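You operate a simulated robot arm through the tools that you are given. There is no shell and no other tool. Be economical: measure what you need, move in short steps, check, and stop when the job is done.

Carry out the task below with a simulated two-armed robot. There is one attempt and no reset: what you move stays moved.

## Task
Bring all four tall tanks to one level, then shut the valves.
Fine: use the three upper blue valves, each once, and no other.

The check looks at the end state, three seconds after you hand in, the way a careful person would. Anything else that was tipped, shoved, dropped, spilled or broken makes it a failure.

## Robot
Two 7-joint arms with two-finger grippers on one trunk, on a base that drives. Base frame: it is fixed to the floor where the robot stands at the start and does not move with it; the origin is under the middle of the robot, x ahead of it, y to its left, z up. Lengths are in mm, angles in rad, forces in N, time in s.
The left shoulder is at the start at [60, 123, 1020], the right one opposite. With the tool pointing down near the work surface each hand reaches from about 320 to 780 mm from the robot's upright axis, wherever it stands, measured 20 degrees to its own side. Places, roughly: one and two valve handle [500, 0, 1100]; three and four valve handle [500, -500, 1100]; two and three valve handle [500, -200, 1100]. Payload 1.47 kg a hand.
The tool frame of a hand sits at the grasp point between the pads (the TCP): z along the fingers, y along the line on which they close. The tips reach 16 mm beyond it. The gripper opens to 87 mm. The gripper's body begins 55 mm behind the TCP.
Orientation is that of the tool frame in the base frame, as a unit quaternion [x, y, z, w]. With the fingers straight down and closing along the base's y, the tool's x points along the base's -x, its y along +y and its z along -z.

## Interface
- The arms move only by the tool arm_command. It takes "left_rows", "right_rows" or both (then of equal length, played together; a hand with none holds still); each is a list of rows, each a list of 7 numbers: the shift along the tool's x, y, z in units of 500 mm (1.0 is 500 mm), then the turn, a rotation vector about the tool's x, y, z in units of 180 degrees (1.0 is 180 degrees), then the opening, from 0 (shut) to 1 (fully open). In form: [[dx, dy, dz, rx, ry, rz, claw], ...]. A call has 1 to 10 rows; each row is the pose to reach, as a shift and turn from the pose commanded when the call began, along the tool's axes at that moment. A call with a number of a shift or a turn outside -1 to 1 is refused whole. Each row takes 0.2 s and may step no farther than 50 mm and 0.15 rad from the row before; otherwise, or with a gripper value out of range, the whole call is refused. Where a pose cannot be reached the arm comes as near as it can. A force on the tool above 50 N (or 10 N above the force at the start of the call, whichever is more), or a blocked arm, ends the call early, and 0.2 s more pass. The fingers move at their own pace (about 153 mm/s each) and stop on an object; they squeeze with about 28 N. The grip force told is the motor's: it shows also when the fingers shut on nothing. Time passes only in rows, and 0.2 s behind the last, so rows that repeat a pose let the fingers close. It gives the time, the measured TCP pose, the force on the tool (base axes), the opening and the grip force at its end, in the units of the frame above (readings bear some noise), with the torque about the TCP (base axes, N m) and any sound that the robot's microphone picked up.
- Cameras (640 x 400 px; columns grow to the right, rows downward): "scene" is now at [86.5, -36.4, 1588.8]; the picture's right is [-0.43, -0.90, 0.00], its down [-0.57, 0.27, -0.77] and it looks along [0.70, -0.34, -0.63] (base axes); focal length 288 px, centre (320, 200). "left" rides on the left gripper at [73, -12, -90] in its tool frame; the picture's right is [0.16, 0.99, 0.00], its down [-0.72, 0.12, -0.68] and it looks along [-0.67, 0.11, 0.73] (tool axes); focal length 247 px, centre (320, 200). "right" rides on the right gripper at [73, 12, -90] in its tool frame; the picture's right is [-0.16, 0.99, 0.00], its down [-0.72, -0.12, -0.68] and it looks along [-0.67, -0.11, 0.73] (tool axes); focal length 247 px, centre (320, 200). There is no depth. A picture from a camera that has moved, and an enlarged one, comes with that camera's place and axes in the base frame and with its lens.
- get_image(camera): a new picture of that camera. No time passes.
- raise_lower(by): slides the trunk up (or, below 0, down) by that many mm; the arms and the scene camera ride with it, the base frame stays. It gives what a move gives, with no picture.
- base_move(legs): drives the robot by 1 to 6 legs, each [ahead, left, turn to the left] in mm, mm and rad, along the robot's own axes; the way and the turn of a leg run together, so that a leg with both is an arc; at most 1500 mm and 3.142 rad a leg. The arms and the cameras ride along, it lands a little off, and it stops where it bumps. It gives what a move gives.
- turn_head(pan, tilt): turns the head with the scene camera to pan (to the left, within 2.094 rad either way) and tilt (down, from -0.506 to 1.204), counted from straight ahead of the robot. It gives what a move gives.
- enlarge(camera, box): a new picture of the part [left, top, right, bottom] of that camera's present view, enlarged. No time passes.
- close_job(): hands the job in; it is judged then, once.

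Work in short steps. Places have to be worked out from the pictures, the camera data and where the tool is seen: move nearer, look again, correct. Check each grasp and each placing, and mend what went wrong. You have 120 turns and 92 pictures in all, those below and enlarged ones among them. Open the grippers and draw the arms clear of the work before you hand the job in, unless the task says otherwise; then end with one line.

The tools are called after ">>>" as name(argument=value, ...) on one line, values as JSON. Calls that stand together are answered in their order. arm_command: Moves the arms, as the interface text tells. Its arguments: {"type":"object","properties":{"left_rows":{"type":"array","items":{"type":"array","items":{"type":"number"}}},"right_rows":{"type":"array","items":{"type":"array","items":{"type":"number"}}}},"required":[]} The other tools are called the same way: raise_lower (by) slides the trunk up or down; base_move (legs) drives the base; turn_head (pan, tilt) turns the head that bears the scene camera; get_image (camera) takes a picture; enlarge (camera, box) takes an enlarged picture of a part of a camera's view; close_job () hands the job in.

At the start:

```text
clock: 0.0
left_tool_pos: [464.7, -9.5, 1304.2]
left_ee_rot: [0.0, 1.0, 0.0, 0.0]
left_ft_force: [0.7, -0.4, 0.5]
left_moment: [-0.01, 0.01, 0.0]
left_width: 87.1
left_finger_force: 0.1
right_tool_pos: [330.8, -405.0, 1324.8]
right_ee_rot: [0.001, 1.0, 0.0, 0.0]
right_ft_force: [-0.1, 0.3, -0.3]
right_moment: [-0.01, 0.0, 0.0]
right_width: 87.2
right_finger_force: 0.0
trunk travel left (down, up): [-175.0, 55.0]
robot x, y, heading: [-0.3, 0.3, 0.001]
head pan, tilt: [-0.449, 0.684]
```

scene: 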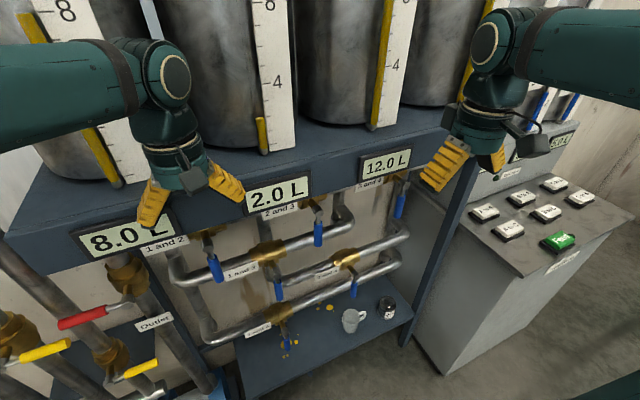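
right: 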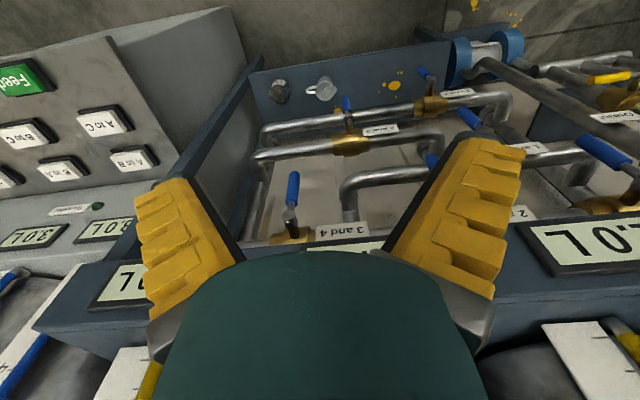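
left: 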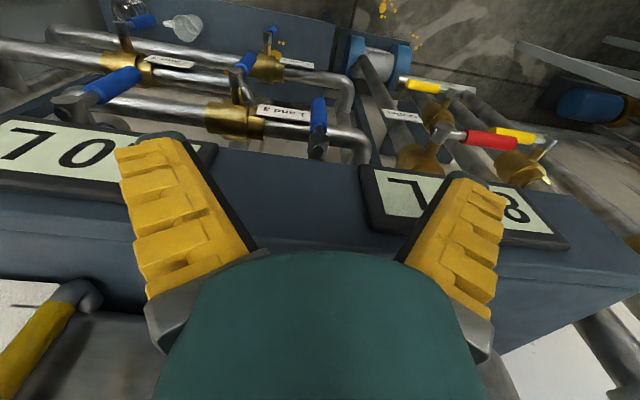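

I'll look closer at the upper part of the rack and at the panel before moving anything.

>>> enlarge(camera="scene", box=[80, 140, 440, 365])

>>> turn_head(pan=-0.4, tilt=0.25)

>>> get_image(camera="scene")

```text
1.78 times, centred on (260, 252) of scene
camera zoom: at [86.5, -36.4, 1588.8], right [-0.43, -0.9, 0.0], down [-0.57, 0.27, -0.77], along [0.7, -0.34, -0.63], focal length 511 px, centre (427, 107)
```

zoom: 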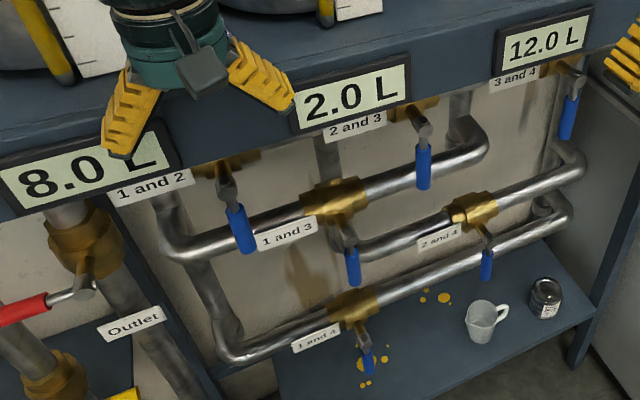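

```text
clock: 0.9
left_tool_pos: [465.0, -9.7, 1303.0]
left_ee_rot: [0.0, 1.0, 0.0, 0.0]
left_ft_force: [-0.5, -0.1, -0.2]
left_moment: [0.03, 0.05, -0.01]
left_width: 86.8
left_finger_force: 0.1
right_tool_pos: [331.6, -405.6, 1324.0]
right_ee_rot: [0.0, 1.0, 0.0, 0.0]
right_ft_force: [0.0, 0.9, 0.0]
right_moment: [0.01, 0.0, 0.02]
right_width: 87.1
right_finger_force: 0.0
trunk travel left (down, up): [-175.0, 55.0]
robot x, y, heading: [1.4, -0.1, -0.0]
head pan, tilt: [-0.4, 0.25]
```

```text
87 pictures are left
camera scene: at [95.5, -35.8, 1628.3], right [-0.39, -0.92, 0.0], down [-0.23, 0.1, -0.97], along [0.89, -0.38, -0.25], focal length 288 px, centre (320, 200)
```

scene: 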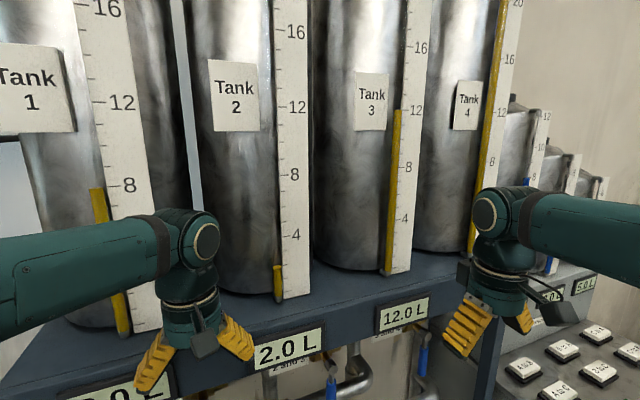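

The tanks read about 8, 2, 12 and tank 4 higher. I need the lever geometry, so I'll enlarge the hand cameras' views of the upper valves and look down again.

>>> enlarge(camera="left", box=[20, 10, 420, 260])

>>> enlarge(camera="right", box=[220, 60, 540, 260])

>>> enlarge(camera="scene", box=[440, 0, 640, 125])

```text
1.60 times, centred on (220, 135) of left
camera zoom: at [391.4, -22.1, 1392.7], right [-0.16, 0.99, 0.0], down [0.72, 0.12, 0.68], along [0.67, 0.11, -0.73], focal length 395 px, centre (480, 304)
```

zoom: 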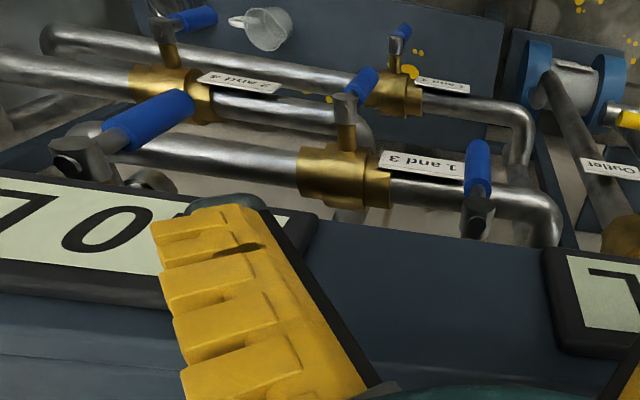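

```text
2.00 times, centred on (380, 160) of right
camera zoom: at [258.7, -392.7, 1414.4], right [0.16, 0.99, 0.0], down [0.72, -0.12, 0.68], along [0.67, -0.11, -0.73], focal length 494 px, centre (200, 280)
```

zoom: 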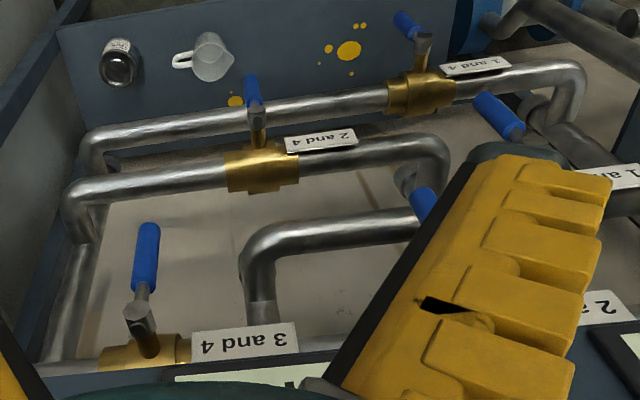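

```text
3.20 times, centred on (540, 62) of scene
camera zoom: at [95.5, -35.8, 1628.3], right [-0.39, -0.92, 0.0], down [-0.23, 0.1, -0.97], along [0.89, -0.38, -0.25], focal length 920 px, centre (-384, 640)
```

zoom: 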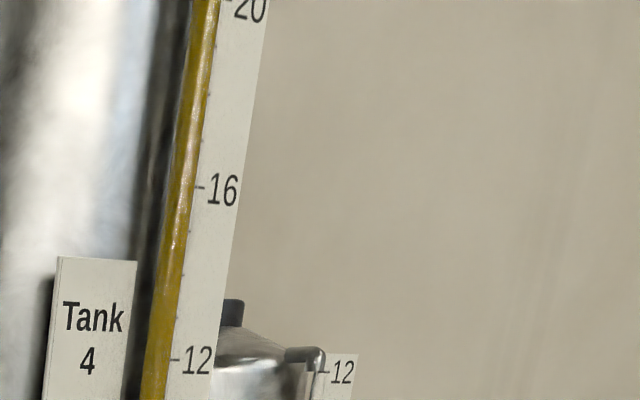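

Levers hang down from stems that point toward the robot, so each must swing a quarter turn about the x axis. Tank 4 is about 22 L, so I plan to open all three, let them equalise and then shut them. I back off a little for room and a better view.

>>> base_move(legs=[[-230, 0, 0]])

>>> turn_head(pan=-0.4, tilt=0.6)

>>> get_image(camera="scene")

```text
clock: 2.6
left_tool_pos: [233.6, -10.1, 1303.5]
left_ee_rot: [0.001, 1.0, 0.0, 0.0]
left_ft_force: [0.6, 0.0, 0.3]
left_moment: [0.0, -0.03, -0.02]
left_width: 87.0
left_finger_force: 0.1
right_tool_pos: [99.9, -406.5, 1324.2]
right_ee_rot: [0.0, 1.0, 0.0, 0.001]
right_ft_force: [0.5, 0.4, 0.3]
right_moment: [-0.04, -0.02, 0.0]
right_width: 87.3
right_finger_force: 0.0
trunk travel left (down, up): [-175.0, 55.0]
robot x, y, heading: [-232.8, -2.7, -0.004]
head pan, tilt: [-0.4, 0.25]
```

```text
clock: 3.5
left_tool_pos: [235.4, -11.4, 1303.2]
left_ee_rot: [0.001, 1.0, 0.001, 0.0]
left_ft_force: [0.3, 0.0, -0.3]
left_moment: [0.02, 0.0, -0.01]
left_width: 86.9
left_finger_force: 0.1
right_tool_pos: [103.1, -404.8, 1324.2]
right_ee_rot: [0.001, 1.0, 0.0, 0.0]
right_ft_force: [0.0, 0.5, -0.4]
right_moment: [-0.01, -0.02, -0.01]
right_width: 86.9
right_finger_force: 0.1
trunk travel left (down, up): [-175.0, 55.0]
robot x, y, heading: [-232.9, -0.8, -0.004]
head pan, tilt: [-0.4, 0.6]
```

```text
83 pictures are left
camera scene: at [-139.2, -33.7, 1596.2], right [-0.39, -0.92, 0.0], down [-0.52, 0.22, -0.83], along [0.76, -0.32, -0.56], focal length 288 px, centre (320, 200)
```

scene: 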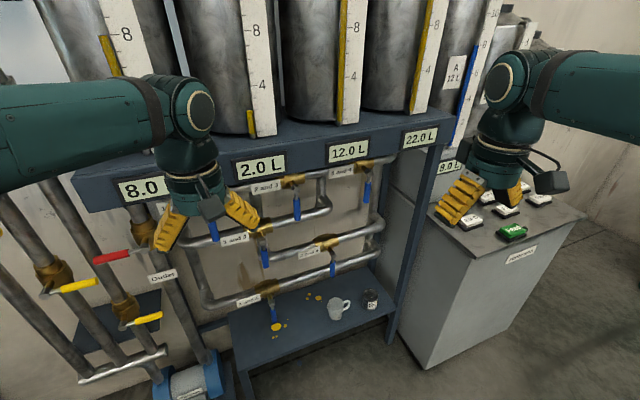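

Now all four displays show (8, 2, 12, 22). I enlarge to fix lever positions by triangulating with the earlier view.

>>> enlarge(camera="scene", box=[190, 130, 430, 280])

```text
2.67 times, centred on (310, 205) of scene
camera zoom: at [-139.2, -33.7, 1596.2], right [-0.39, -0.92, 0.0], down [-0.52, 0.22, -0.83], along [0.76, -0.32, -0.56], focal length 767 px, centre (347, 187)
```

zoom: 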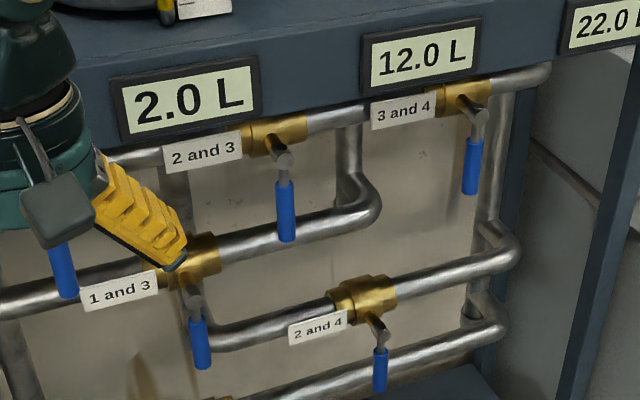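

Triangulation gives lever stems at x≈521, z≈1160 with y≈0, -240, -482, grips hanging to z≈1051; display frames' bottoms at z≈1210. I swing both hands to point forward, well short of the levers.

>>> arm_command(left_rows=[[-0.029, 0.002, 0.03, 0, -0.047, 0, 1], [-0.058, 0.004, 0.061, 0, -0.094, 0, 1], [-0.087, 0.007, 0.092, 0, -0.141, 0, 1], [-0.116, 0.009, 0.122, 0, -0.188, 0, 1], [-0.145, 0.011, 0.153, 0, -0.235, 0, 1], [-0.174, 0.013, 0.184, 0, -0.282, 0, 1], [-0.203, 0.015, 0.214, 0, -0.329, 0, 1], [-0.232, 0.018, 0.245, 0, -0.376, 0, 1], [-0.261, 0.02, 0.275, 0, -0.423, 0, 1], [-0.29, 0.022, 0.306, 0, -0.47, 0, 1]], right_rows=[[-0.055, 0.021, 0.035, 0, -0.047, 0, 1], [-0.111, 0.042, 0.07, 0, -0.094, 0, 1], [-0.166, 0.063, 0.104, 0, -0.141, 0, 1], [-0.222, 0.084, 0.139, 0, -0.188, 0, 1], [-0.277, 0.105, 0.174, 0, -0.235, 0, 1], [-0.332, 0.126, 0.209, 0, -0.282, 0, 1], [-0.388, 0.147, 0.244, 0, -0.329, 0, 1], [-0.443, 0.168, 0.278, 0, -0.376, 0, 1], [-0.499, 0.189, 0.313, 0, -0.423, 0, 1], [-0.554, 0.21, 0.348, 0, -0.47, 0, 1]])

>>> get_image(camera="scene")

>>> get_image(camera="right")

>>> get_image(camera="left")

```text
clock: 5.7
left_tool_pos: [383.4, -0.2, 1147.9]
left_ee_rot: [0.001, 0.739, -0.003, 0.674]
left_ft_force: [0.6, 0.4, -0.1]
left_moment: [-0.03, 0.02, -0.03]
left_width: 87.0
left_finger_force: 0.0
right_tool_pos: [386.4, -300.0, 1149.2]
right_ee_rot: [0.001, 0.74, -0.001, 0.672]
right_ft_force: [0.7, -0.1, 0.8]
right_moment: [0.0, 0.01, -0.03]
right_width: 86.8
right_finger_force: 0.0
trunk travel left (down, up): [-175.0, 55.0]
robot x, y, heading: [-231.3, 1.2, -0.007]
head pan, tilt: [-0.4, 0.6]
```

```text
81 pictures are left
camera scene: at [-135.8, -32.5, 1595.8], right [-0.39, -0.92, 0.0], down [-0.52, 0.22, -0.82], along [0.76, -0.32, -0.57], focal length 288 px, centre (320, 200)
```

scene: 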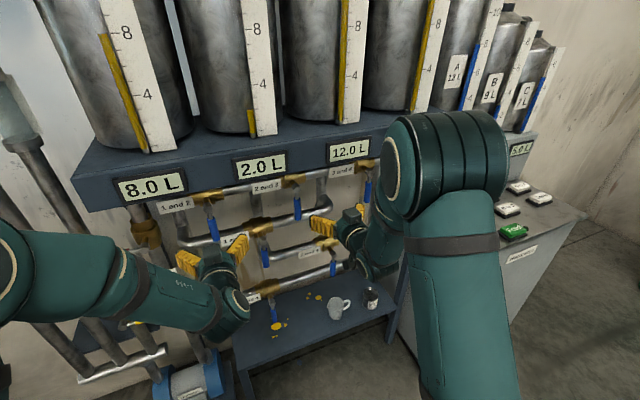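

```text
80 pictures are left
camera right: at [288.7, -286.7, 1084.7], right [0.02, 0.99, 0.16], down [-0.61, -0.11, 0.79], along [0.79, -0.11, 0.6], focal length 247 px, centre (320, 200)
```

right: 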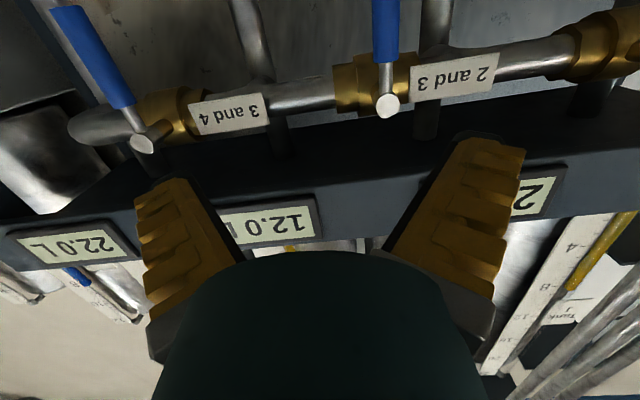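

```text
79 pictures are left
camera left: at [287.1, -10.5, 1083.7], right [-0.01, 0.99, -0.16], down [-0.61, 0.12, 0.78], along [0.79, 0.11, 0.6], focal length 247 px, centre (320, 200)
```

left: 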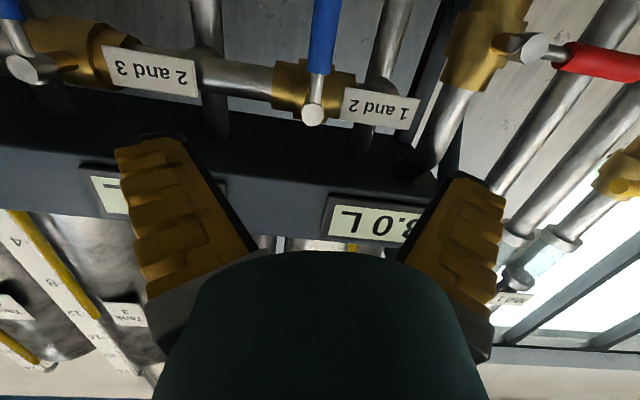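

Hand-camera rays confirm the stems at (y≈-1 and -241, z≈1160). I level the right hand and place it in front of the 2-3 grip at z≈1085.

>>> arm_command(right_rows=[[0.03, 0.03, 0.035, 0, -0.01, 0, 1], [0.058, 0.06, 0.07, 0, -0.02, 0, 1], [0.087, 0.09, 0.105, 0, -0.03, 0, 1], [0.1156, 0.12, 0.139, 0, -0.0305, 0, 1], [0.1156, 0.12, 0.139, 0, -0.0305, 0, 1]])

>>> get_image(camera="right")

>>> enlarge(camera="scene", box=[190, 130, 430, 280])

```text
clock: 6.9
left_tool_pos: [380.4, -0.3, 1149.5]
left_ee_rot: [0.001, 0.74, -0.001, 0.673]
left_ft_force: [0.0, 0.0, 0.0]
left_moment: [0.02, -0.04, 0.01]
left_width: 87.4
left_finger_force: 0.0
right_tool_pos: [445.6, -243.6, 1087.4]
right_ee_rot: [0.001, 0.707, -0.001, 0.707]
right_ft_force: [-0.1, -0.8, -1.1]
right_moment: [0.03, -0.03, -0.02]
right_width: 86.8
right_finger_force: 0.1
trunk travel left (down, up): [-175.0, 55.0]
robot x, y, heading: [-231.0, 1.6, -0.004]
head pan, tilt: [-0.4, 0.6]
```

```text
78 pictures are left
camera right: at [355.4, -229.7, 1013.8], right [0.0, 0.99, 0.16], down [-0.68, -0.11, 0.72], along [0.73, -0.11, 0.67], focal length 247 px, centre (320, 200)
```

right: 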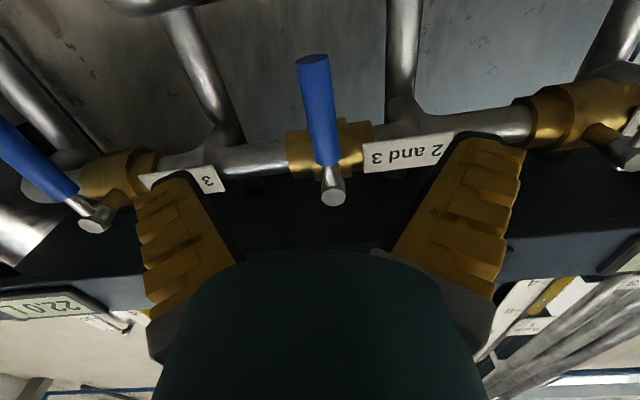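

```text
2.67 times, centred on (310, 205) of scene
camera zoom: at [-139.7, -33.9, 1596.1], right [-0.39, -0.92, 0.0], down [-0.52, 0.22, -0.83], along [0.76, -0.32, -0.56], focal length 767 px, centre (347, 187)
```

zoom: 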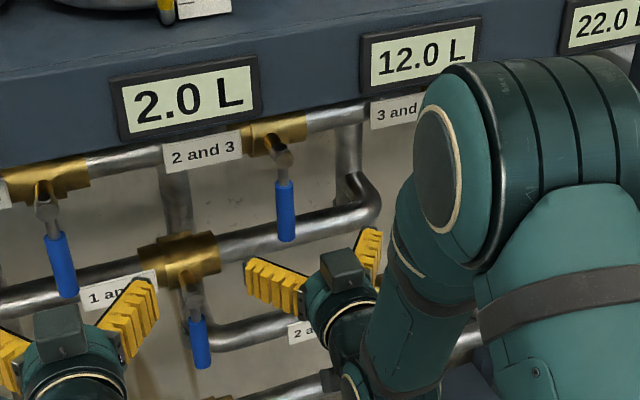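

The lever is centred between the fingers and its end is at z≈1051. I advance to x≈518 and narrow the fingers to a loose cage.

>>> arm_command(right_rows=[[0, 0.005, 0.05, 0, 0, 0, 1], [0, 0.005, 0.1, 0, 0, 0, 1], [0, 0.005, 0.145, 0, 0, 0, 1], [0, 0.005, 0.145, 0, 0, 0, 0.4], [0, 0.005, 0.145, 0, 0, 0, 0.4]])

>>> get_image(camera="right")

>>> enlarge(camera="scene", box=[190, 130, 430, 280])

```text
clock: 8.1
left_tool_pos: [379.9, -0.6, 1148.1]
left_ee_rot: [0.001, 0.739, -0.001, 0.673]
left_ft_force: [0.0, 0.2, -0.1]
left_moment: [-0.01, -0.01, 0.01]
left_width: 86.8
left_finger_force: 0.0
right_tool_pos: [519.0, -238.7, 1086.9]
right_ee_rot: [0.001, 0.706, -0.001, 0.708]
right_ft_force: [-0.1, 0.2, 0.8]
right_moment: [-0.01, -0.02, 0.04]
right_width: 40.8
right_finger_force: 4.3
trunk travel left (down, up): [-175.0, 55.0]
robot x, y, heading: [-231.1, 1.4, -0.005]
head pan, tilt: [-0.4, 0.6]
```

```text
76 pictures are left
camera right: at [428.6, -226.1, 1014.2], right [0.0, 0.99, 0.16], down [-0.68, -0.11, 0.72], along [0.73, -0.11, 0.67], focal length 247 px, centre (320, 200)
```

right: 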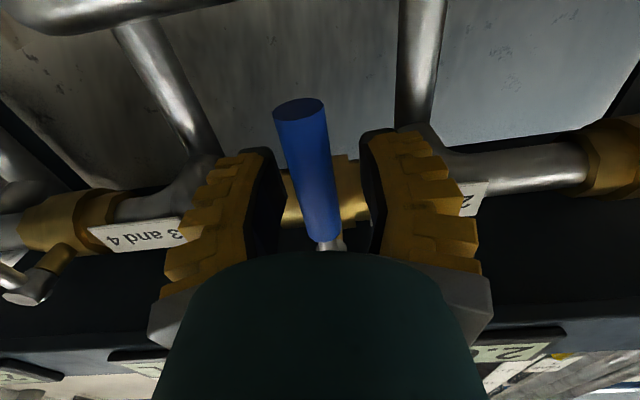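

```text
2.67 times, centred on (310, 205) of scene
camera zoom: at [-139.2, -33.8, 1596.1], right [-0.39, -0.92, 0.0], down [-0.52, 0.22, -0.82], along [0.76, -0.32, -0.57], focal length 767 px, centre (347, 187)
```

zoom: 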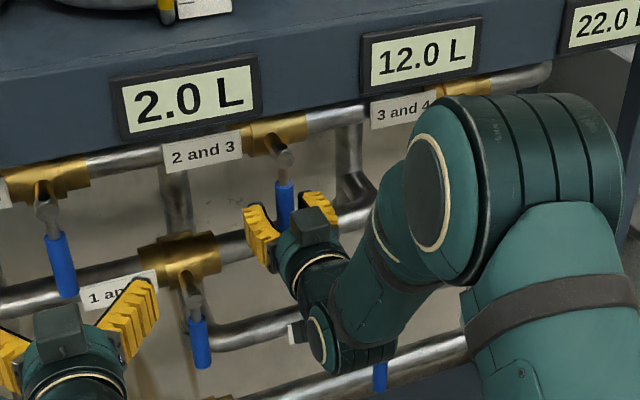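

The grip is caged. I turn gently toward −y (away from the label), 32° first, to feel whether that's the opening direction.

>>> arm_command(right_rows=[[0, 0, 0, 0, 0, 0, 0.32], [-0.0015, -0.0209, 0, 0, 0, -0.0444, 0.32], [-0.0058, -0.0413, 0, 0, 0, -0.0889, 0.32], [-0.013, -0.061, 0, 0, 0, -0.1333, 0.32], [-0.0228, -0.0795, 0, 0, 0, -0.1778, 0.32]])

>>> get_image(camera="right")

```text
clock: 9.3
left_tool_pos: [381.7, 0.6, 1149.1]
left_ee_rot: [0.002, 0.739, -0.002, 0.673]
left_ft_force: [-0.3, 0.0, 0.5]
left_moment: [-0.01, -0.03, 0.05]
left_width: 87.0
left_finger_force: 0.0
right_tool_pos: [515.3, -278.8, 1096.5]
right_ee_rot: [-0.194, 0.68, -0.196, 0.679]
right_ft_force: [0.0, 3.7, -1.9]
right_moment: [0.01, 0.04, -0.01]
right_width: 36.3
right_finger_force: 6.6
trunk travel left (down, up): [-175.0, 55.0]
robot x, y, heading: [-229.5, -0.4, -0.004]
head pan, tilt: [-0.4, 0.6]
```

```text
74 pictures are left
camera right: at [424.7, -306.1, 1028.9], right [0.0, 0.92, -0.39], down [-0.68, 0.29, 0.67], along [0.73, 0.26, 0.63], focal length 247 px, centre (320, 200)
```

right: 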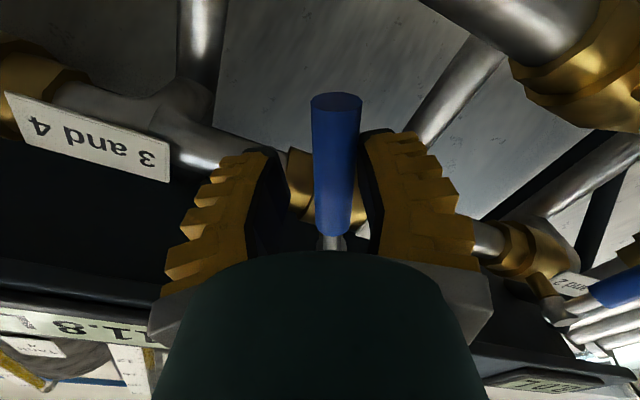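

It turns easily (≈4 N) and the display over it already reads 11.8, so this is the opening direction. I carry on to the full quarter turn.

>>> arm_command(right_rows=[[-0.0015, -0.0209, 0, 0, 0, -0.0444, 0.32], [-0.0058, -0.0413, 0, 0, 0, -0.0889, 0.32], [-0.013, -0.061, 0, 0, 0, -0.1333, 0.32], [-0.0228, -0.0795, 0, 0, 0, -0.1778, 0.32], [-0.0351, -0.0964, 0, 0, 0, -0.2222, 0.32], [-0.0496, -0.1115, 0, 0, 0, -0.2667, 0.32], [-0.0661, -0.1244, 0, 0, 0, -0.3111, 0.32], [-0.0796, -0.1324, 0, 0, 0, -0.3444, 0.32]])

>>> get_image(camera="right")

>>> get_image(camera="scene")

```text
clock: 11.1
left_tool_pos: [380.8, -0.3, 1149.5]
left_ee_rot: [0.001, 0.74, -0.001, 0.673]
left_ft_force: [0.2, -0.3, 0.7]
left_moment: [-0.01, 0.01, -0.04]
left_width: 87.2
left_finger_force: 0.1
right_tool_pos: [514.8, -313.2, 1166.7]
right_ee_rot: [0.516, -0.482, 0.519, -0.482]
right_ft_force: [0.1, -1.4, -3.2]
right_moment: [0.01, 0.04, -0.01]
right_width: 35.3
right_finger_force: 5.1
trunk travel left (down, up): [-175.0, 55.0]
robot x, y, heading: [-228.8, 1.2, -0.004]
head pan, tilt: [-0.4, 0.6]
```

```text
73 pictures are left
camera right: at [424.4, -385.4, 1160.0], right [0.0, 0.09, -1.0], down [-0.68, 0.73, 0.06], along [0.73, 0.68, 0.06], focal length 247 px, centre (320, 200)
```

right: 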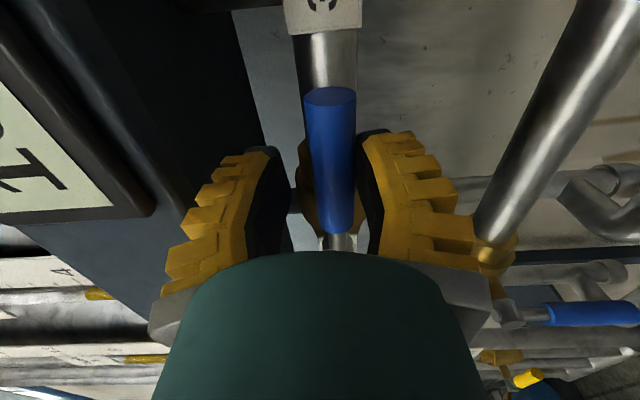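

```text
72 pictures are left
camera scene: at [-139.4, -33.8, 1596.2], right [-0.39, -0.92, 0.0], down [-0.52, 0.22, -0.83], along [0.76, -0.32, -0.56], focal length 288 px, centre (320, 200)
```

scene: 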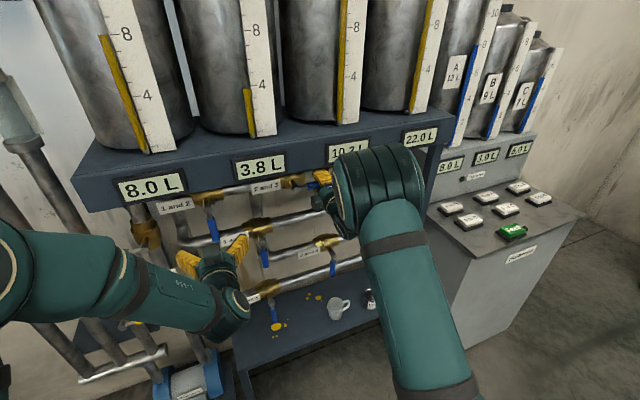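

2-3 is fully open (lever along the pipe) and tanks 2/3 are levelling. I draw the right hand straight back, start unrolling it toward 3-4, and bring the left hand in front of the 1-2 grip.

>>> arm_command(right_rows=[[0, 0, 0, 0, 0, 0, 0.4], [0, 0, -0.08, 0, 0, 0, 0.4], [0, 0, -0.16, 0, 0, 0, 0.5], [0.04, 0.02, -0.16, 0, 0, 0.047, 0.5], [0.08, 0.045, -0.16, 0, 0, 0.094, 0.5], [0.12, 0.068, -0.16, 0, 0, 0.141, 0.5], [0.16, 0.09, -0.16, 0, 0, 0.188, 0.5], [0.2, 0.113, -0.16, 0, 0, 0.235, 0.5], [0.24, 0.136, -0.16, 0, 0, 0.282, 0.5], [0.28, 0.158, -0.16, 0, 0, 0.329, 0.5]], left_rows=[[0.015, 0, 0.017, 0, 0, 0, 1], [0.03, 0, 0.035, 0, -0.01, 0, 1], [0.058, 0, 0.07, 0, -0.02, 0, 1], [0.087, 0, 0.105, 0, -0.03, 0, 1], [0.1156, -0.001, 0.139, 0, -0.0305, 0, 1], [0.1156, -0.001, 0.139, 0, -0.0305, 0, 1], [0.1156, -0.001, 0.139, 0, -0.0305, 0, 1], [0.1156, -0.001, 0.139, 0, -0.0305, 0, 1], [0.1156, -0.001, 0.139, 0, -0.0305, 0, 1], [0.1156, -0.001, 0.139, 0, -0.0305, 0, 1]])

>>> get_image(camera="left")

>>> get_image(camera="scene")

```text
clock: 13.3
left_tool_pos: [443.4, -2.6, 1083.8]
left_ee_rot: [0.001, 0.706, 0.0, 0.709]
left_ft_force: [0.6, -0.6, 0.0]
left_moment: [0.0, 0.0, -0.01]
left_width: 86.7
left_finger_force: 0.0
right_tool_pos: [436.7, -459.3, 1097.0]
right_ee_rot: [-0.21, 0.675, -0.211, 0.675]
right_ft_force: [0.2, 0.8, 0.9]
right_moment: [0.01, -0.03, 0.03]
right_width: 49.3
right_finger_force: 3.7
trunk travel left (down, up): [-175.0, 55.0]
robot x, y, heading: [-228.9, -3.2, -0.002]
head pan, tilt: [-0.4, 0.6]
```

```text
71 pictures are left
camera left: at [353.5, -13.6, 1012.0], right [0.0, 0.99, -0.16], down [-0.68, 0.12, 0.72], along [0.73, 0.11, 0.67], focal length 247 px, centre (320, 200)
```

left: 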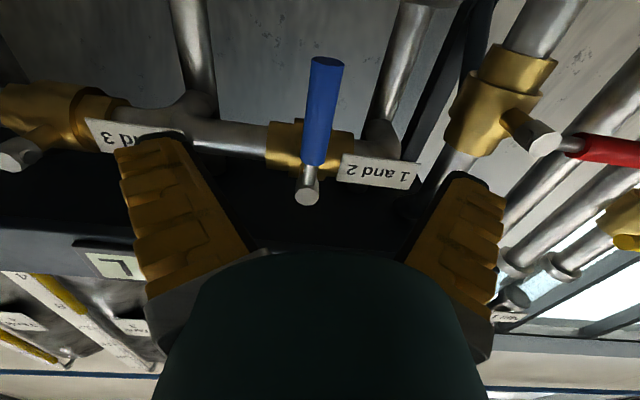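

```text
70 pictures are left
camera scene: at [-139.4, -34.6, 1596.1], right [-0.39, -0.92, 0.0], down [-0.52, 0.22, -0.82], along [0.76, -0.32, -0.57], focal length 288 px, centre (320, 200)
```

scene: 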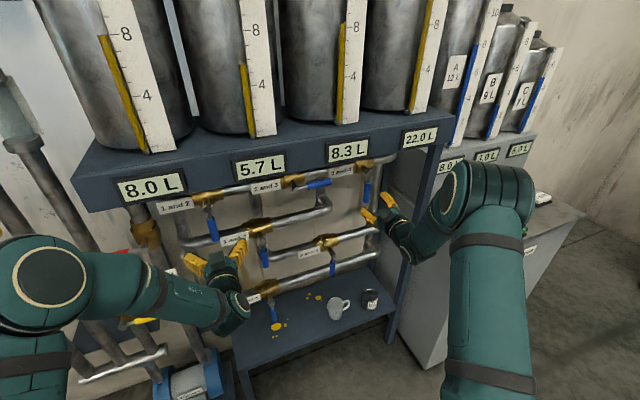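

Tanks 2 and 3 are converging (5.7/8.3). The left hand is centred on the 1-2 grip; I advance and cage it, while the right hand finishes unrolling in front of 3-4.

>>> arm_command(left_rows=[[0, 0, 0.05, 0, 0, 0, 1], [0, 0, 0.1, 0, 0, 0, 1], [0, 0, 0.15, 0, 0, 0, 1], [0, 0, 0.15, 0, 0, 0, 0.32], [0, 0, 0.15, 0, 0, 0, 0.32], [0, 0, 0.15, 0, 0, 0, 0.32]], right_rows=[[0.01, -0.006, 0, 0, 0, 0.04, 0.7], [0.02, -0.012, 0, 0, 0, 0.08, 1], [0.03, -0.018, 0, 0, 0, 0.12, 1], [0.04, -0.024, 0, 0, 0, 0.16, 1], [0.0426, -0.0264, 0, 0, 0, 0.193, 1], [0.0426, -0.0264, 0, 0, 0, 0.193, 1]])

>>> get_image(camera="right")

>>> get_image(camera="left")

```text
clock: 14.7
left_tool_pos: [519.4, -2.0, 1086.5]
left_ee_rot: [0.001, 0.706, -0.001, 0.708]
left_ft_force: [-0.4, -0.7, 0.0]
left_moment: [-0.01, -0.01, -0.01]
left_width: 33.8
left_finger_force: 4.3
right_tool_pos: [436.1, -480.8, 1087.5]
right_ee_rot: [0.002, 0.707, -0.001, 0.708]
right_ft_force: [0.7, -0.4, -0.5]
right_moment: [0.01, 0.02, 0.0]
right_width: 87.2
right_finger_force: 0.0
trunk travel left (down, up): [-175.0, 55.0]
robot x, y, heading: [-231.8, -1.8, -0.003]
head pan, tilt: [-0.4, 0.6]
```

```text
69 pictures are left
camera right: at [344.9, -468.2, 1014.8], right [0.0, 0.99, 0.16], down [-0.68, -0.12, 0.72], along [0.73, -0.11, 0.67], focal length 247 px, centre (320, 200)
```

right: 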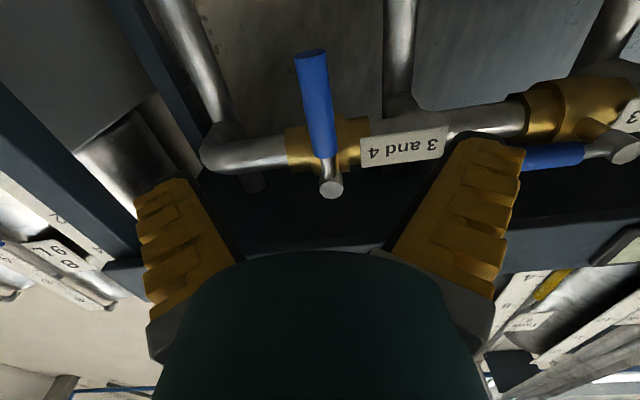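

```text
68 pictures are left
camera left: at [429.3, -12.7, 1013.9], right [0.0, 0.99, -0.16], down [-0.68, 0.12, 0.72], along [0.73, 0.11, 0.67], focal length 247 px, centre (320, 200)
```

left: 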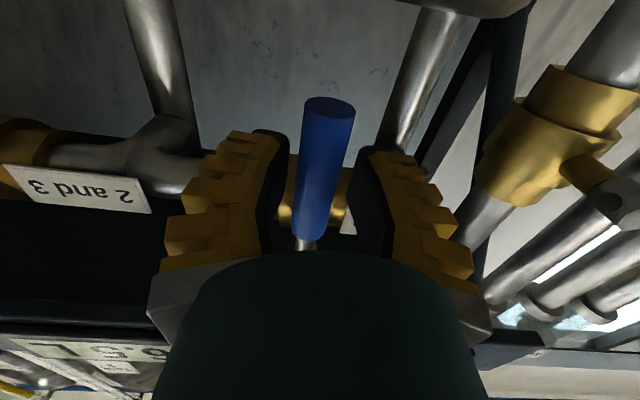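

The 1-2 grip is caged and 3-4 centred. I turn the left hand's lever toward −y by 80° while the right advances and cages 3-4.

>>> arm_command(left_rows=[[-0.0015, -0.0209, 0, 0, 0, -0.0444, 0.32], [-0.0058, -0.0413, 0, 0, 0, -0.0889, 0.32], [-0.013, -0.061, 0, 0, 0, -0.1333, 0.32], [-0.0228, -0.0795, 0, 0, 0, -0.1778, 0.32], [-0.0351, -0.0964, 0, 0, 0, -0.2222, 0.32], [-0.0496, -0.1115, 0, 0, 0, -0.2667, 0.32], [-0.0661, -0.1244, 0, 0, 0, -0.3111, 0.32], [-0.0842, -0.1348, 0, 0, 0, -0.3556, 0.32], [-0.1037, -0.1427, 0, 0, 0, -0.4, 0.32], [-0.124, -0.1477, 0, 0, 0, -0.4444, 0.32]], right_rows=[[0, 0, 0.05, 0, 0, 0, 1], [0, 0, 0.1, 0, 0, 0, 1], [0, 0, 0.164, 0, 0, 0, 1], [0, 0, 0.164, 0, 0, 0, 0.32], [0, 0, 0.164, 0, 0, 0, 0.32], [0, 0, 0.164, 0, 0, 0, 0.32], [0, 0, 0.164, 0, 0, 0, 0.32], [0, 0, 0.164, 0, 0, 0, 0.32], [0, 0, 0.164, 0, 0, 0, 0.32], [0, 0, 0.164, 0, 0, 0, 0.32]])

>>> get_image(camera="left")

>>> get_image(camera="right")

```text
clock: 16.6
left_tool_pos: [526.6, -88.2, 1167.2]
left_ee_rot: [-0.412, 0.608, -0.376, 0.565]
left_ft_force: [3.0, 0.8, -19.2]
left_moment: [-0.37, -0.06, -0.23]
left_width: 45.7
left_finger_force: 12.8
left hand out of reach, approached as far as the arm can: row 5, 6, 7, 8, 9
right_tool_pos: [518.9, -482.0, 1085.8]
right_ee_rot: [0.001, 0.707, -0.001, 0.707]
right_ft_force: [1.3, 0.4, -0.8]
right_moment: [0.0, -0.01, 0.01]
right_width: 34.1
right_finger_force: 5.0
trunk travel left (down, up): [-175.0, 55.0]
robot x, y, heading: [-227.7, -3.5, -0.004]
head pan, tilt: [-0.4, 0.6]
stopped in row 9 (left hand): the force on the tool passed its limit at 56 N (the readings are from after the stop); the commanded pose is now the measured one
```

```text
67 pictures are left
camera left: at [435.8, -160.9, 1158.6], right [-0.08, 0.23, -0.97], down [-0.67, 0.71, 0.22], along [0.74, 0.67, 0.1], focal length 247 px, centre (320, 200)
```

left: 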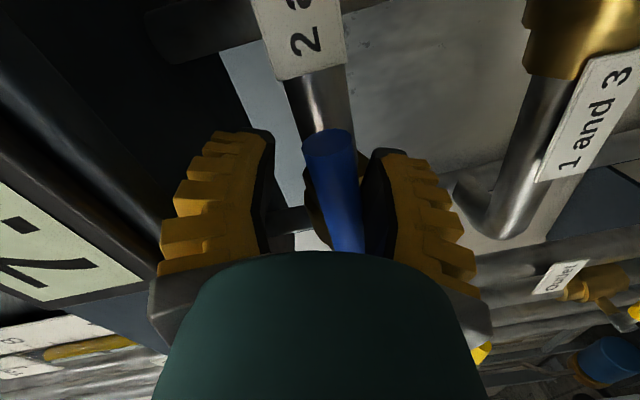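

```text
66 pictures are left
camera right: at [428.0, -469.7, 1012.7], right [0.0, 0.99, 0.16], down [-0.68, -0.11, 0.72], along [0.73, -0.11, 0.67], focal length 247 px, centre (320, 200)
```

right: 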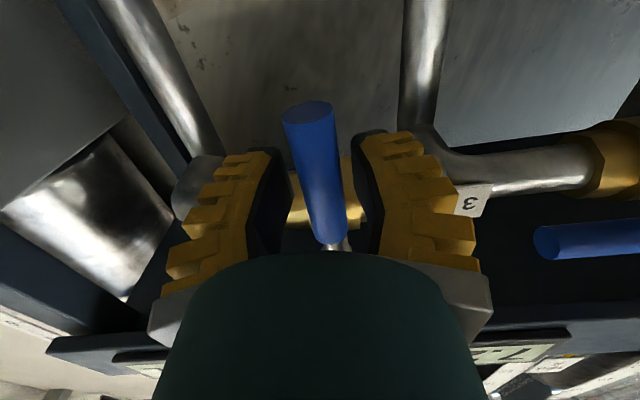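

The left wrist reached its limit near the end, but the lever looks nearly along the pipe. I relax the left fingers slightly and check.

>>> arm_command(left_rows=[[0, 0, 0, 0, 0, 0, 0.55], [0, 0, 0, 0, 0, 0, 0.55]])

>>> enlarge(camera="scene", box=[110, 110, 430, 310])

```text
clock: 17.2
left_tool_pos: [524.7, -89.7, 1171.2]
left_ee_rot: [-0.41, 0.606, -0.38, 0.566]
left_ft_force: [-0.2, -1.3, -16.5]
left_moment: [-0.02, -0.11, -0.02]
left_width: 53.1
left_finger_force: 5.0
right_tool_pos: [517.9, -483.8, 1086.1]
right_ee_rot: [0.0, 0.707, -0.001, 0.707]
right_ft_force: [0.1, -0.6, 0.0]
right_moment: [-0.01, 0.01, -0.02]
right_width: 34.0
right_finger_force: 4.2
trunk travel left (down, up): [-175.0, 55.0]
robot x, y, heading: [-233.6, 0.5, 0.0]
head pan, tilt: [-0.4, 0.6]
```

```text
2.00 times, centred on (270, 210) of scene
camera zoom: at [-137.8, -34.2, 1595.9], right [-0.39, -0.92, 0.0], down [-0.52, 0.22, -0.82], along [0.76, -0.32, -0.57], focal length 575 px, centre (420, 180)
```

zoom: 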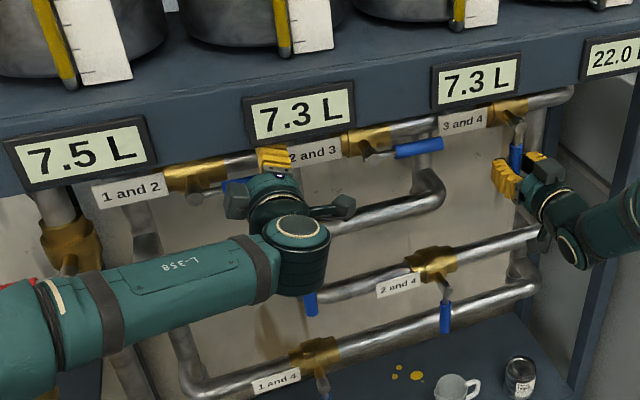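

1-2 is open and tanks 1–3 read 7.5/7.3/7.3. I keep the left hand caged for closing later, easing its pressure slightly, and turn 3-4 open with the right.

>>> arm_command(right_rows=[[-0.0015, -0.0209, 0, 0, 0, -0.0444, 0.32], [-0.0058, -0.0413, 0, 0, 0, -0.0889, 0.32], [-0.013, -0.061, 0, 0, 0, -0.1333, 0.32], [-0.0228, -0.0795, 0, 0, 0, -0.1778, 0.32], [-0.0351, -0.0964, 0, 0, 0, -0.2222, 0.32], [-0.0496, -0.1115, 0, 0, 0, -0.2667, 0.32], [-0.0661, -0.1244, 0, 0, 0, -0.3111, 0.32], [-0.0842, -0.1348, 0, 0, 0, -0.3556, 0.32], [-0.1037, -0.1427, 0, 0, 0, -0.4, 0.32], [-0.124, -0.1477, 0, 0, 0, -0.4444, 0.32]], left_rows=[[0, 0.006, 0, 0, 0, 0, 0.55], [0, 0.012, 0, 0, 0, 0, 0.55], [0, 0.012, 0, 0, 0, 0, 0.55], [0, 0.012, 0, 0, 0, 0, 0.55], [0, 0.012, 0, 0, 0, 0, 0.55], [0, 0.012, 0, 0, 0, 0, 0.55], [0, 0.012, 0, 0, 0, 0, 0.55], [0, 0.012, 0, 0, 0, 0, 0.55], [0, 0.012, 0, 0, 0, 0, 0.55], [0, 0.012, 0, 0, 0, 0, 0.55]])

>>> get_image(camera="right")

>>> get_image(camera="left")

>>> enlarge(camera="scene", box=[110, 110, 430, 310])

```text
clock: 19.4
left_tool_pos: [524.7, -89.6, 1168.1]
left_ee_rot: [-0.41, 0.606, -0.378, 0.567]
left_ft_force: [0.8, -0.1, 0.3]
left_moment: [0.01, 0.03, -0.02]
left_width: 53.1
left_finger_force: 3.7
right_tool_pos: [515.5, -555.1, 1147.7]
right_ee_rot: [-0.454, 0.541, -0.457, 0.541]
right_ft_force: [0.0, 0.5, -3.4]
right_moment: [0.05, -0.03, -0.04]
right_width: 36.2
right_finger_force: 6.8
trunk travel left (down, up): [-175.0, 55.0]
robot x, y, heading: [-234.7, 0.1, -0.004]
head pan, tilt: [-0.4, 0.6]
```

```text
64 pictures are left
camera right: at [426.0, -624.8, 1124.1], right [0.0, 0.32, -0.95], down [-0.68, 0.7, 0.24], along [0.73, 0.64, 0.22], focal length 247 px, centre (320, 200)
```

right: 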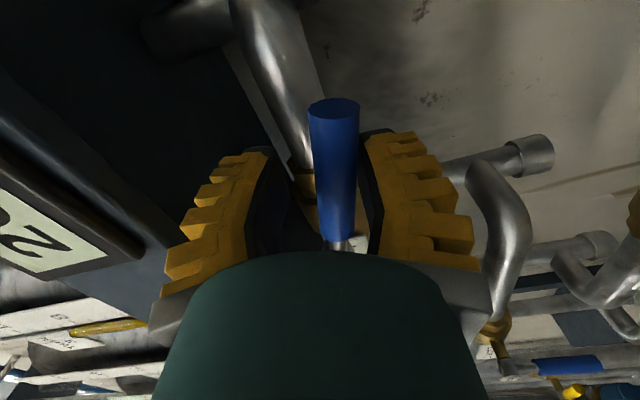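

```text
63 pictures are left
camera left: at [434.2, -160.1, 1158.5], right [-0.07, 0.23, -0.97], down [-0.67, 0.71, 0.21], along [0.74, 0.67, 0.1], focal length 247 px, centre (320, 200)
```

left: 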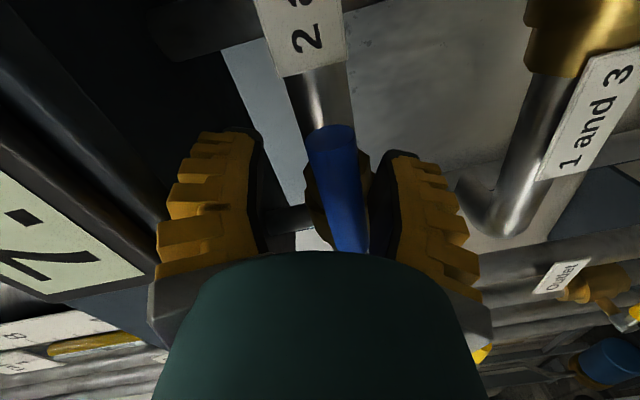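

```text
2.00 times, centred on (270, 210) of scene
camera zoom: at [-139.2, -34.1, 1596.1], right [-0.39, -0.92, 0.0], down [-0.52, 0.22, -0.82], along [0.76, -0.32, -0.57], focal length 575 px, centre (420, 180)
```

zoom: 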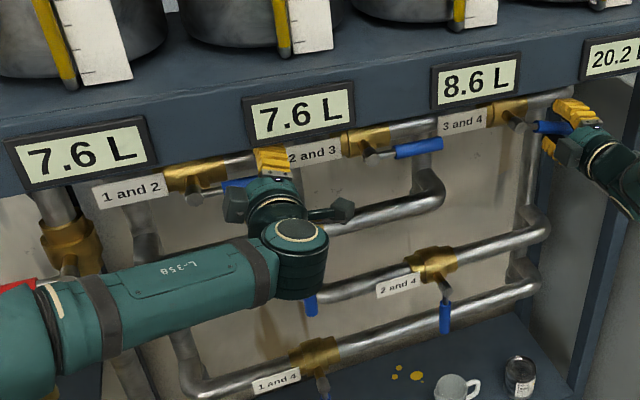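

3-4 is mostly open and flowing. I finish the last degrees of its turn and let time pass.

>>> arm_command(right_rows=[[-0.0015, -0.0209, 0, 0, 0, -0.0444, 0.32], [-0.0045, -0.0363, 0, 0, 0, -0.0778, 0.32], [-0.0045, -0.0363, 0, 0, 0, -0.0778, 0.32], [-0.0045, -0.0363, 0, 0, 0, -0.0778, 0.32], [-0.0045, -0.0363, 0, 0, 0, -0.0778, 0.32], [-0.0045, -0.0363, 0, 0, 0, -0.0778, 0.32], [-0.0045, -0.0363, 0, 0, 0, -0.0778, 0.32], [-0.0045, -0.0363, 0, 0, 0, -0.0778, 0.32], [-0.0045, -0.0363, 0, 0, 0, -0.0778, 0.32], [-0.0045, -0.0363, 0, 0, 0, -0.0778, 0.32]])

>>> arm_command(right_rows=[[0, 0, 0, 0, 0, 0, 0.32], [0, 0, 0, 0, 0, 0, 0.32], [0, 0, 0, 0, 0, 0, 0.32], [0, 0, 0, 0, 0, 0, 0.32], [0, 0, 0, 0, 0, 0, 0.32], [0, 0, 0, 0, 0, 0, 0.32], [0, 0, 0, 0, 0, 0, 0.32], [0, 0, 0, 0, 0, 0, 0.32], [0, 0, 0, 0, 0, 0, 0.32], [0, 0, 0, 0, 0, 0, 0.32]])

>>> arm_command(right_rows=[[0, 0, 0, 0, 0, 0, 0.32], [0, 0, 0, 0, 0, 0, 0.32], [0, 0, 0, 0, 0, 0, 0.32], [0, 0, 0, 0, 0, 0, 0.32], [0, 0, 0, 0, 0, 0, 0.32], [0, 0, 0, 0, 0, 0, 0.32], [0, 0, 0, 0, 0, 0, 0.32], [0, 0, 0, 0, 0, 0, 0.32], [0, 0, 0, 0, 0, 0, 0.32], [0, 0, 0, 0, 0, 0, 0.32]])

>>> enlarge(camera="scene", box=[110, 110, 462, 330])

```text
clock: 21.6
left_tool_pos: [523.3, -87.2, 1169.1]
left_ee_rot: [-0.41, 0.606, -0.379, 0.567]
left_ft_force: [-0.4, -0.2, 0.0]
left_moment: [-0.01, -0.02, 0.02]
left_width: 53.3
left_finger_force: 3.5
right_tool_pos: [515.5, -558.4, 1164.7]
right_ee_rot: [0.516, -0.483, 0.518, -0.482]
right_ft_force: [1.5, 0.0, -0.1]
right_moment: [0.06, 0.01, -0.01]
right_width: 34.0
right_finger_force: 4.4
trunk travel left (down, up): [-175.0, 55.0]
robot x, y, heading: [-229.5, -2.6, -0.007]
head pan, tilt: [-0.4, 0.6]
```

```text
clock: 23.9
left_tool_pos: [524.1, -88.1, 1168.8]
left_ee_rot: [-0.411, 0.606, -0.378, 0.566]
left_ft_force: [0.1, -0.2, -0.2]
left_moment: [-0.03, -0.02, 0.0]
left_width: 53.4
left_finger_force: 4.1
right_tool_pos: [515.2, -557.4, 1165.8]
right_ee_rot: [0.515, -0.483, 0.519, -0.482]
right_ft_force: [-1.6, 0.8, -1.0]
right_moment: [0.0, 0.01, -0.02]
right_width: 34.2
right_finger_force: 4.7
trunk travel left (down, up): [-175.0, 55.0]
robot x, y, heading: [-231.7, 2.6, -0.009]
head pan, tilt: [-0.4, 0.6]
```

```text
clock: 26.1
left_tool_pos: [524.1, -87.2, 1169.4]
left_ee_rot: [-0.411, 0.606, -0.379, 0.566]
left_ft_force: [0.4, -0.6, 0.7]
left_moment: [-0.02, -0.01, -0.01]
left_width: 53.3
left_finger_force: 4.2
right_tool_pos: [515.9, -556.3, 1166.9]
right_ee_rot: [0.517, -0.482, 0.518, -0.482]
right_ft_force: [0.6, -0.7, -1.3]
right_moment: [-0.01, 0.0, 0.03]
right_width: 34.3
right_finger_force: 4.9
trunk travel left (down, up): [-175.0, 55.0]
robot x, y, heading: [-228.5, -1.2, -0.003]
head pan, tilt: [-0.4, 0.6]
```

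```text
1.82 times, centred on (286, 220) of scene
camera zoom: at [-139.6, -33.8, 1596.1], right [-0.39, -0.92, 0.0], down [-0.52, 0.22, -0.83], along [0.76, -0.32, -0.56], focal length 523 px, centre (382, 164)
```

zoom: 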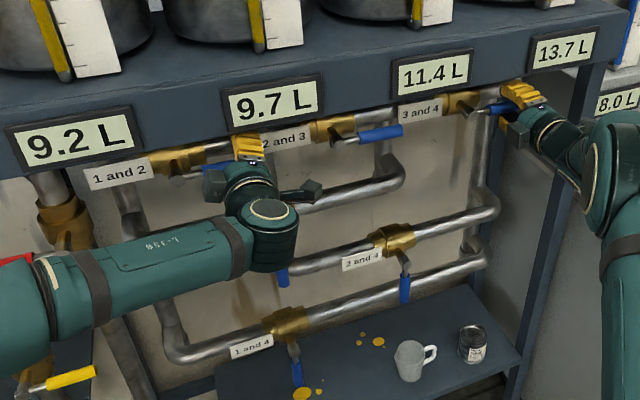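

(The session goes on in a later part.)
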